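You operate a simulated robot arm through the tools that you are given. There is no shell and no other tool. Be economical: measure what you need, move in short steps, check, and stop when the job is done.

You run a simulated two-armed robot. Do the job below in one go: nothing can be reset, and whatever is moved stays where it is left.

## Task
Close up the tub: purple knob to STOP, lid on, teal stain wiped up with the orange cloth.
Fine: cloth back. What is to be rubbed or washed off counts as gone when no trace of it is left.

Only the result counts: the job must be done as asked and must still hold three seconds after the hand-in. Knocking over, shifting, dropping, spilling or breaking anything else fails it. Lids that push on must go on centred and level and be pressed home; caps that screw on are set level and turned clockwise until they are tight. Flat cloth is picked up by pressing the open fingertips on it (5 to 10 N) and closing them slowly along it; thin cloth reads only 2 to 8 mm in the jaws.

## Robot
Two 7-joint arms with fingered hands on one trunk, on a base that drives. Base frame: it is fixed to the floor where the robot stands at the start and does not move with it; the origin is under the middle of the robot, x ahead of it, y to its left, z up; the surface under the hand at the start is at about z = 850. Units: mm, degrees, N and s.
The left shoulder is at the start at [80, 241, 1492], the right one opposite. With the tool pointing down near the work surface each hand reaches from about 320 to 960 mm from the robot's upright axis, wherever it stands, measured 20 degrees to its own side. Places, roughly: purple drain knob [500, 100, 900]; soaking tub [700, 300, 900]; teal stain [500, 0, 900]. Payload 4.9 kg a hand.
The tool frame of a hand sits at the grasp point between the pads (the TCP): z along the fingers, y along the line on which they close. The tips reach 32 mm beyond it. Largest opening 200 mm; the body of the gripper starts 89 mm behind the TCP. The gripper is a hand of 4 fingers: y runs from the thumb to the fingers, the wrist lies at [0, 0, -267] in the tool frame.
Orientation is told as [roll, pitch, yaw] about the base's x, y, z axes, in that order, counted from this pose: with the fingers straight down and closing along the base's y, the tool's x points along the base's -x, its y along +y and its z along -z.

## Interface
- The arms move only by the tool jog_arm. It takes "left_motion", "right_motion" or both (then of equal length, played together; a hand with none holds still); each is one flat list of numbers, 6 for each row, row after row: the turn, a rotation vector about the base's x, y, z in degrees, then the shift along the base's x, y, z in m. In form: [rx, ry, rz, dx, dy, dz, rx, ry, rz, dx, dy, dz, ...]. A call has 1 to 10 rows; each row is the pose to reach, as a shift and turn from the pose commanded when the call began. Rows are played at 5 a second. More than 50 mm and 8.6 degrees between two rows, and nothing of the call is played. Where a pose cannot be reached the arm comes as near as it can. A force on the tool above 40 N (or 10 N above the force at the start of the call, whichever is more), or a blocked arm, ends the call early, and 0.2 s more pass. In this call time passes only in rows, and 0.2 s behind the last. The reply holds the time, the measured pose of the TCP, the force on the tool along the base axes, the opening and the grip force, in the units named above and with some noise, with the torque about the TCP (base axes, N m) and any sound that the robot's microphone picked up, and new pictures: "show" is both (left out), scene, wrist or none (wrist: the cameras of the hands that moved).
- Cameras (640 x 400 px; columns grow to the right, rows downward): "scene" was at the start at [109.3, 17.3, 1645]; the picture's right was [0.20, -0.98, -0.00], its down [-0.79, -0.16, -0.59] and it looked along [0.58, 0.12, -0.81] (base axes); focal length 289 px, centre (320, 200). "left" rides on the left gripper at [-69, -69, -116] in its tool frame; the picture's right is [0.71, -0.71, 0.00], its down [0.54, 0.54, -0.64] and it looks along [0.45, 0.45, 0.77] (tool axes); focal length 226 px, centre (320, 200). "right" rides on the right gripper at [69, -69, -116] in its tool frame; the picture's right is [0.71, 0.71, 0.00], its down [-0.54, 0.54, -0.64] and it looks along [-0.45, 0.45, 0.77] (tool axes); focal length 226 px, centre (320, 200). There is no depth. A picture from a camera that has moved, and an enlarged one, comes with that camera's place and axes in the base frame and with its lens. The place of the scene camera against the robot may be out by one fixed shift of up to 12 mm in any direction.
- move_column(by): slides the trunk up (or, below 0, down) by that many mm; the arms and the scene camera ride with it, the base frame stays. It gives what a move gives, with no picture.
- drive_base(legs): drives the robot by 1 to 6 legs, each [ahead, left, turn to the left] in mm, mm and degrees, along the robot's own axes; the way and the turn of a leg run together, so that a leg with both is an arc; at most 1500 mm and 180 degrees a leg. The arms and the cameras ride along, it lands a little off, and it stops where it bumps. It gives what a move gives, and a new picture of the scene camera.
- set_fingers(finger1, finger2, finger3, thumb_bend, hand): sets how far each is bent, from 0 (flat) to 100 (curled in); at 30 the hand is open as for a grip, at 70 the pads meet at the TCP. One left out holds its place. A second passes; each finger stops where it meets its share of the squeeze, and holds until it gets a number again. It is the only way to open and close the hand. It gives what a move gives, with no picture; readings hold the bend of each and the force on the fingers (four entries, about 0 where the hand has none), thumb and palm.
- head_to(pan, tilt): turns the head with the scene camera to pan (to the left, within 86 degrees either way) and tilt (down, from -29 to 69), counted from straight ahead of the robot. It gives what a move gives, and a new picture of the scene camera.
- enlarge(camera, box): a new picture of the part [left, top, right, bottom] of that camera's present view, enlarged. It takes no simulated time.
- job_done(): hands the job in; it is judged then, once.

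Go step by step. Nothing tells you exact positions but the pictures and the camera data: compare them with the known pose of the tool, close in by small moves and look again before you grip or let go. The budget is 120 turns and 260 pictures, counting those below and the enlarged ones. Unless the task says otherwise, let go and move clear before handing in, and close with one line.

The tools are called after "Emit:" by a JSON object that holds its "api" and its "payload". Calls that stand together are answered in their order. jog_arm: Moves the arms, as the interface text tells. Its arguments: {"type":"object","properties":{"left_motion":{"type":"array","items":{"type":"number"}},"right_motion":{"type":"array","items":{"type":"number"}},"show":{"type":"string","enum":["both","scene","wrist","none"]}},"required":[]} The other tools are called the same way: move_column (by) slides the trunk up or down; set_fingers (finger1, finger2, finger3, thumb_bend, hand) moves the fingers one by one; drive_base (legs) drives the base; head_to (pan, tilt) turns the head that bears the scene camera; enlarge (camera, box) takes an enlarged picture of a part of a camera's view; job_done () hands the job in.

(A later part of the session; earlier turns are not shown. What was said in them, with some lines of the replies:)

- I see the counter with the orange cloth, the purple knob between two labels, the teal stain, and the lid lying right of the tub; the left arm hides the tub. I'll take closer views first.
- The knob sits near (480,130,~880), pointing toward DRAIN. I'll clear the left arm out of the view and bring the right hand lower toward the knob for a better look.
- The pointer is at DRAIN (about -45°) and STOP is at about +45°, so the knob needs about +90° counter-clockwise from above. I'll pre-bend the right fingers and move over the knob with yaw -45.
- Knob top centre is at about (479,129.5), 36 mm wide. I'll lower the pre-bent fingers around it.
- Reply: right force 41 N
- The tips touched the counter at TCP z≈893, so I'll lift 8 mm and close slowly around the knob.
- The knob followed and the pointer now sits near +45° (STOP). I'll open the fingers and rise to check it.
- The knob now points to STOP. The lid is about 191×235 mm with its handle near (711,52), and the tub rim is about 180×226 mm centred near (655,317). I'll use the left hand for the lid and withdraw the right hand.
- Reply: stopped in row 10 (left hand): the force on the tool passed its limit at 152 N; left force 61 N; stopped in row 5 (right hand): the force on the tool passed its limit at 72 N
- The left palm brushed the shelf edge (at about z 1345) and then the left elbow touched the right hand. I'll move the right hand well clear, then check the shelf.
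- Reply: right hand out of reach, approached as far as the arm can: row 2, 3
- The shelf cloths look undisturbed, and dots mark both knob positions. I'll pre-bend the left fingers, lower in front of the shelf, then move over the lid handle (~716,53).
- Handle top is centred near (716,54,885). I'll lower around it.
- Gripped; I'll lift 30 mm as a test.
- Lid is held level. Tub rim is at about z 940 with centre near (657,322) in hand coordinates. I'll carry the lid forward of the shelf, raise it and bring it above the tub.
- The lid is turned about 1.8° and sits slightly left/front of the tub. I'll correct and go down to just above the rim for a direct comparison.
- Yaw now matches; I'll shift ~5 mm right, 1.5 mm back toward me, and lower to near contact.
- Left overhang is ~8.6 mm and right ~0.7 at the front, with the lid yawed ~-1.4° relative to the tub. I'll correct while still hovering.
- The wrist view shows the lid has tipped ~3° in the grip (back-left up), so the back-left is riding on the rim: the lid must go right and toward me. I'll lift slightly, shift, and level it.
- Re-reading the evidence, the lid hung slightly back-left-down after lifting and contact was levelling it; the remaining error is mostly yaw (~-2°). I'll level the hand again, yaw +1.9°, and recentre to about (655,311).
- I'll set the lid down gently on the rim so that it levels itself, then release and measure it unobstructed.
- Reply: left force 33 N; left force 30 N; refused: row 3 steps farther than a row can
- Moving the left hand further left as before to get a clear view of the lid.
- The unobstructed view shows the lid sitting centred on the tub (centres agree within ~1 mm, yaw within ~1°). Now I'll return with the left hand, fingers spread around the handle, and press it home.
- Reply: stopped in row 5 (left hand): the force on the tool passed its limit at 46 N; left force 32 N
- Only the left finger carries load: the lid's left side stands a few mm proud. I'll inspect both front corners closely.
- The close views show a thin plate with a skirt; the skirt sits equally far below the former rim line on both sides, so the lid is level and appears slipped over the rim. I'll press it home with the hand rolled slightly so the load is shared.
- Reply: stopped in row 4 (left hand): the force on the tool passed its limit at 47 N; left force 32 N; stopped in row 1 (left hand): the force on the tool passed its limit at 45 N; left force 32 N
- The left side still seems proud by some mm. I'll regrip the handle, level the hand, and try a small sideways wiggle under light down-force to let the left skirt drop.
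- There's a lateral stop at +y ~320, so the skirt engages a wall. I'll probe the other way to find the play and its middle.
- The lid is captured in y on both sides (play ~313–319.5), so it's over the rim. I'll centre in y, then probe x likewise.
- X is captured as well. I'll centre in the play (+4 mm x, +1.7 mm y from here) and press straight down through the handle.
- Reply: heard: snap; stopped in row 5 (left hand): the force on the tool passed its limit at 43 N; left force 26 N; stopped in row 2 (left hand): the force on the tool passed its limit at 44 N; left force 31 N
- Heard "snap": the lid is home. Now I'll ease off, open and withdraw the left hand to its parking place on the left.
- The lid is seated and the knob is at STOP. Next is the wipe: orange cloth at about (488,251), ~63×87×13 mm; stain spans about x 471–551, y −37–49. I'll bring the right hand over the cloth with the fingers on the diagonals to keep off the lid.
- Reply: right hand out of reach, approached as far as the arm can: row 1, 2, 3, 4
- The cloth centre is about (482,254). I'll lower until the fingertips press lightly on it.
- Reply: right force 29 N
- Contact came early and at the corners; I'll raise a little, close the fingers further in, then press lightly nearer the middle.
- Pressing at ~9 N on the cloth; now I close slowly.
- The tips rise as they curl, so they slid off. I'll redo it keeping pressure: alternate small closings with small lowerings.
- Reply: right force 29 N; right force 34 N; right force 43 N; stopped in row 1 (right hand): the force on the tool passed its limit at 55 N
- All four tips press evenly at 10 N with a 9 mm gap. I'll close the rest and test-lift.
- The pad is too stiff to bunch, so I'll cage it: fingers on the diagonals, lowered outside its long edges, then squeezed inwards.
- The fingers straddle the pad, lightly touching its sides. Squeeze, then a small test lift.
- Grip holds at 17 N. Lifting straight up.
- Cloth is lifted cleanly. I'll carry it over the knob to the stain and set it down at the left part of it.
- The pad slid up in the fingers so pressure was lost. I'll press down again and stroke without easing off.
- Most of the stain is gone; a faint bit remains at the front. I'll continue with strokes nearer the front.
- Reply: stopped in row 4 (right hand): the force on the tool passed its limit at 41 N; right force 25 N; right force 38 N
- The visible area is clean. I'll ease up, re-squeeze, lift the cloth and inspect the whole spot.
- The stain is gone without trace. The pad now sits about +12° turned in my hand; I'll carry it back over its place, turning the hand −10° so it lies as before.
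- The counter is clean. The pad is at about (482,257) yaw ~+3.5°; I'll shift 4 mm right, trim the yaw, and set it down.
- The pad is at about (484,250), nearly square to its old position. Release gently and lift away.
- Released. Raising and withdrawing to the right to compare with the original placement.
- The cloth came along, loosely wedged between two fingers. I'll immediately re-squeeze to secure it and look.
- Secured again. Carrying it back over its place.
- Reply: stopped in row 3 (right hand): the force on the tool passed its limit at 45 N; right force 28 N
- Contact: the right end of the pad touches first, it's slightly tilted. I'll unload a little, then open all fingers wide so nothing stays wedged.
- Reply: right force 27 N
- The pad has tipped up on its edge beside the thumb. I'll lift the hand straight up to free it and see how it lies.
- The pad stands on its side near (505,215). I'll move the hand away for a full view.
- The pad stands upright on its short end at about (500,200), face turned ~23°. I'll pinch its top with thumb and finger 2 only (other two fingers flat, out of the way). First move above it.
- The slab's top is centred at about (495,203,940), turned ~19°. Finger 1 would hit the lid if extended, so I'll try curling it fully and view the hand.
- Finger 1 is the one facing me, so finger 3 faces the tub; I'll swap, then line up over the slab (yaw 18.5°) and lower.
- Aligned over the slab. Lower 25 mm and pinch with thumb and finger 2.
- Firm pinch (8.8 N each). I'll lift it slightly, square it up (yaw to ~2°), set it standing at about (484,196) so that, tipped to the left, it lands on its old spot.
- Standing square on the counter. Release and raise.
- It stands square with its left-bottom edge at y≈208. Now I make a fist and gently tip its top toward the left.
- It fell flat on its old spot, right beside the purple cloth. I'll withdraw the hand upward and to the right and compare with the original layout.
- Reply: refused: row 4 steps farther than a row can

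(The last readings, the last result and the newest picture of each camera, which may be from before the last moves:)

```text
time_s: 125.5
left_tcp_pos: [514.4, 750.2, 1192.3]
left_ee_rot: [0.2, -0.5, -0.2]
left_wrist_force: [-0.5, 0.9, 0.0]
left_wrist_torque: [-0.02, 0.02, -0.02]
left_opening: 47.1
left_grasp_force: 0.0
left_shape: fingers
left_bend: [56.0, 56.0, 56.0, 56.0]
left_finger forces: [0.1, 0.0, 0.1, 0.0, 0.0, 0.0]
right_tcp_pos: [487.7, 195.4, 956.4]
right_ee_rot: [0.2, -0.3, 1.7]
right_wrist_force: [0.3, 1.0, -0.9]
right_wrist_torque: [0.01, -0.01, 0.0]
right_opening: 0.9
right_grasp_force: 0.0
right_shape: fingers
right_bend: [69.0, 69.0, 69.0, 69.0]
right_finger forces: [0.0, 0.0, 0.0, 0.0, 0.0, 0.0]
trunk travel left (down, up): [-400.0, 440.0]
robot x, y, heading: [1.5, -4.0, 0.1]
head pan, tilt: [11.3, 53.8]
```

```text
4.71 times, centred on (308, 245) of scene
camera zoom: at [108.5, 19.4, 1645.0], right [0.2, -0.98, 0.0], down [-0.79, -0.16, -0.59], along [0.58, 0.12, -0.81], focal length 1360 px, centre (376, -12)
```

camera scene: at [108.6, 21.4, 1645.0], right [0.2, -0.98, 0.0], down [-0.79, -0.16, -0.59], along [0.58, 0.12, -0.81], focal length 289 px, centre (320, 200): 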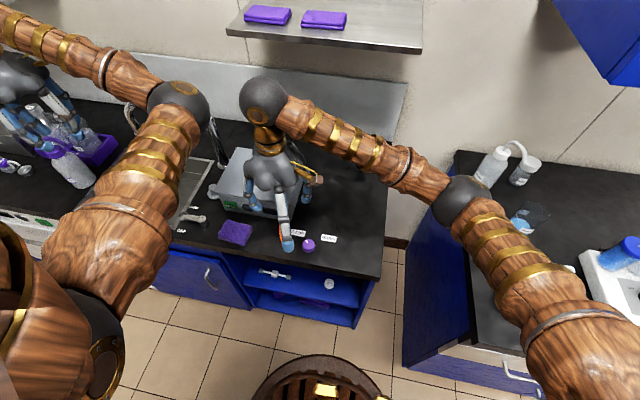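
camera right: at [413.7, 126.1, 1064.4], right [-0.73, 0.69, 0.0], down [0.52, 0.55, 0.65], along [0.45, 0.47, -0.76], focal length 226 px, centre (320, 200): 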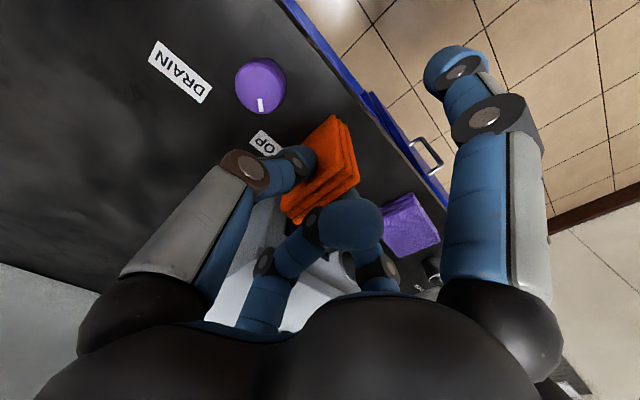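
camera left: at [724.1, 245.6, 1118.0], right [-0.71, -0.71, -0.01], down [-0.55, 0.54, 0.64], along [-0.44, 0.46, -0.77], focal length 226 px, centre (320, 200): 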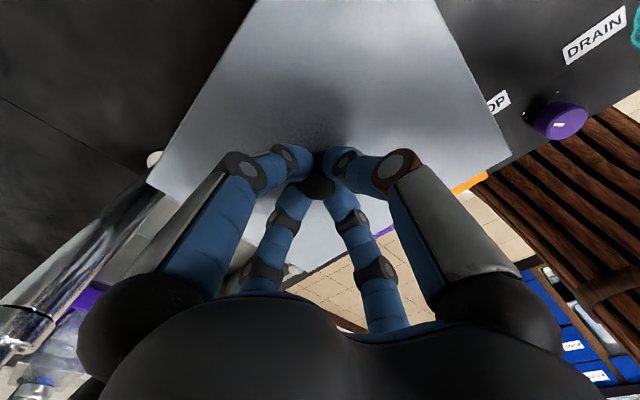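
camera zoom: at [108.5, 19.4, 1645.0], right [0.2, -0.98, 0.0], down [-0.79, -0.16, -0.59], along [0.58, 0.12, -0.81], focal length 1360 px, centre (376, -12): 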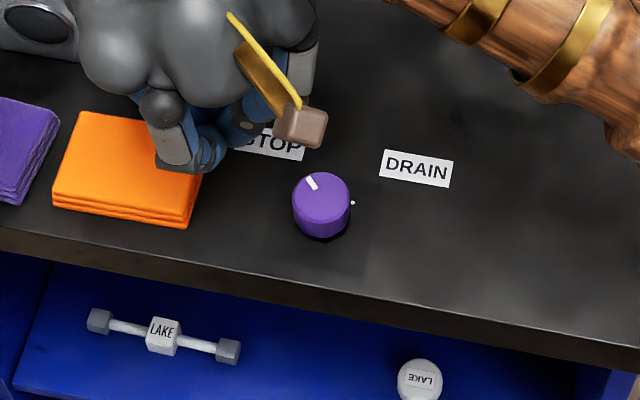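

Emit:
{"api": "jog_arm", "payload": {"right_motion": [0, 0, 0, 0, -0.005, 0.03, 0, 0, 0, 0, -0.02, 0.07, 0, 0, 0, -0.005, -0.055, 0.1, 0, 0, 0, -0.01, -0.1, 0.11, 0, 0, 0, -0.015, -0.145, 0.12, 0, 0, 0, -0.02, -0.19, 0.13, 0, 0, 0, -0.025, -0.235, 0.14, 0, 0, 0, -0.03, -0.28, 0.15, 0, 0, 0, -0.035, -0.325, 0.16], "show": "scene"}}

Emit:
{"api": "enlarge", "payload": {"camera": "scene", "box": [195, 140, 395, 265]}}

Emit:
{"api": "enlarge", "payload": {"camera": "scene", "box": [210, 200, 346, 280]}}

```text
time_s: 127.5
left_tcp_pos: [513.1, 747.6, 1196.2]
left_ee_rot: [0.2, -0.7, 0.0]
left_wrist_force: [0.9, -0.1, 0.2]
left_wrist_torque: [0.06, 0.0, 0.02]
left_opening: 46.9
left_grasp_force: 0.1
left_shape: fingers
left_bend: [56.0, 56.0, 56.0, 56.0]
left_finger forces: [0.0, 0.1, 0.0, 0.0, 0.0, 0.0]
right_tcp_pos: [453.0, -132.8, 1115.2]
right_ee_rot: [0.3, -0.3, 1.7]
right_wrist_force: [-0.1, 0.0, -0.1]
right_wrist_torque: [0.03, 0.01, -0.01]
right_opening: 0.7
right_grasp_force: 0.0
right_shape: fingers
right_bend: [69.0, 69.0, 69.0, 69.0]
right_finger forces: [0.0, 0.0, 0.1, 0.0, 0.1, 0.0]
trunk travel left (down, up): [-400.0, 440.0]
robot x, y, heading: [-1.5, 1.0, 0.4]
head pan, tilt: [11.3, 53.8]
camera scene: at [107.1, 16.1, 1645.1], right [0.2, -0.98, 0.0], down [-0.79, -0.16, -0.59], along [0.58, 0.12, -0.81], focal length 289 px, centre (320, 200)
```

scene: 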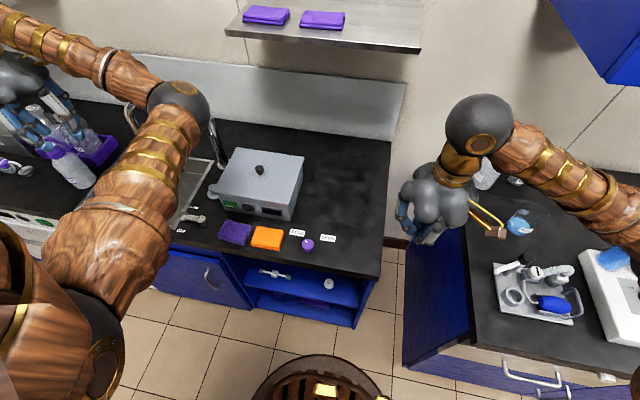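

```text
3.20 times, centred on (295, 202) of scene
camera zoom: at [107.1, 16.1, 1645.1], right [0.2, -0.98, 0.0], down [-0.79, -0.16, -0.59], along [0.58, 0.12, -0.81], focal length 924 px, centre (400, 192)
```

zoom: 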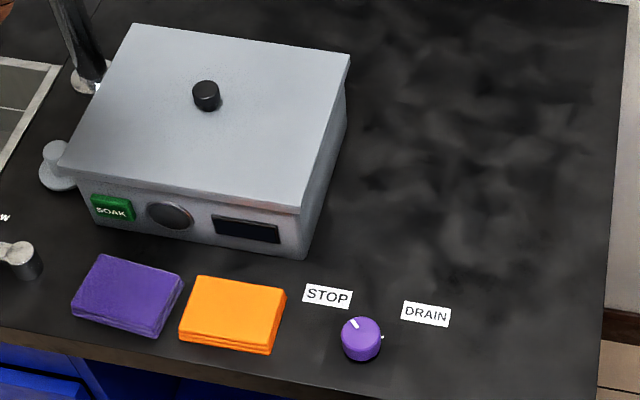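

```text
4.71 times, centred on (278, 240) of scene
camera zoom: at [107.1, 16.1, 1645.1], right [0.2, -0.98, 0.0], down [-0.79, -0.16, -0.59], along [0.58, 0.12, -0.81], focal length 1360 px, centre (518, 12)
```

zoom: 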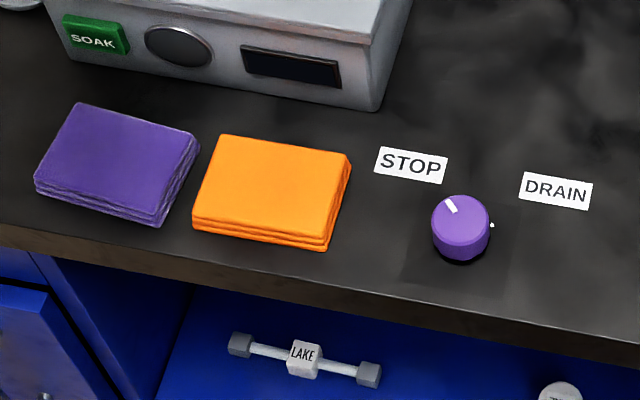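

Everything is in place: knob at STOP, lid snapped on level, stain gone, the orange cloth back within about 3 mm of where it was, and both hands clear.

Emit:
{"api": "job_done", "payload": {}}

```text
The job is handed in.
```

The job is handed in: the purple knob points at STOP, the lid is snapped on level, and the teal stain is wiped up with no trace showing in the pictures. The orange cloth is back within about 3 mm of where it started; it tipped onto its edge on the way back, so I stood it up and tipped it flat into place. Early on, the left hand bumped the shelf edge at 152 N, but the cloths on the shelf look undisturbed.
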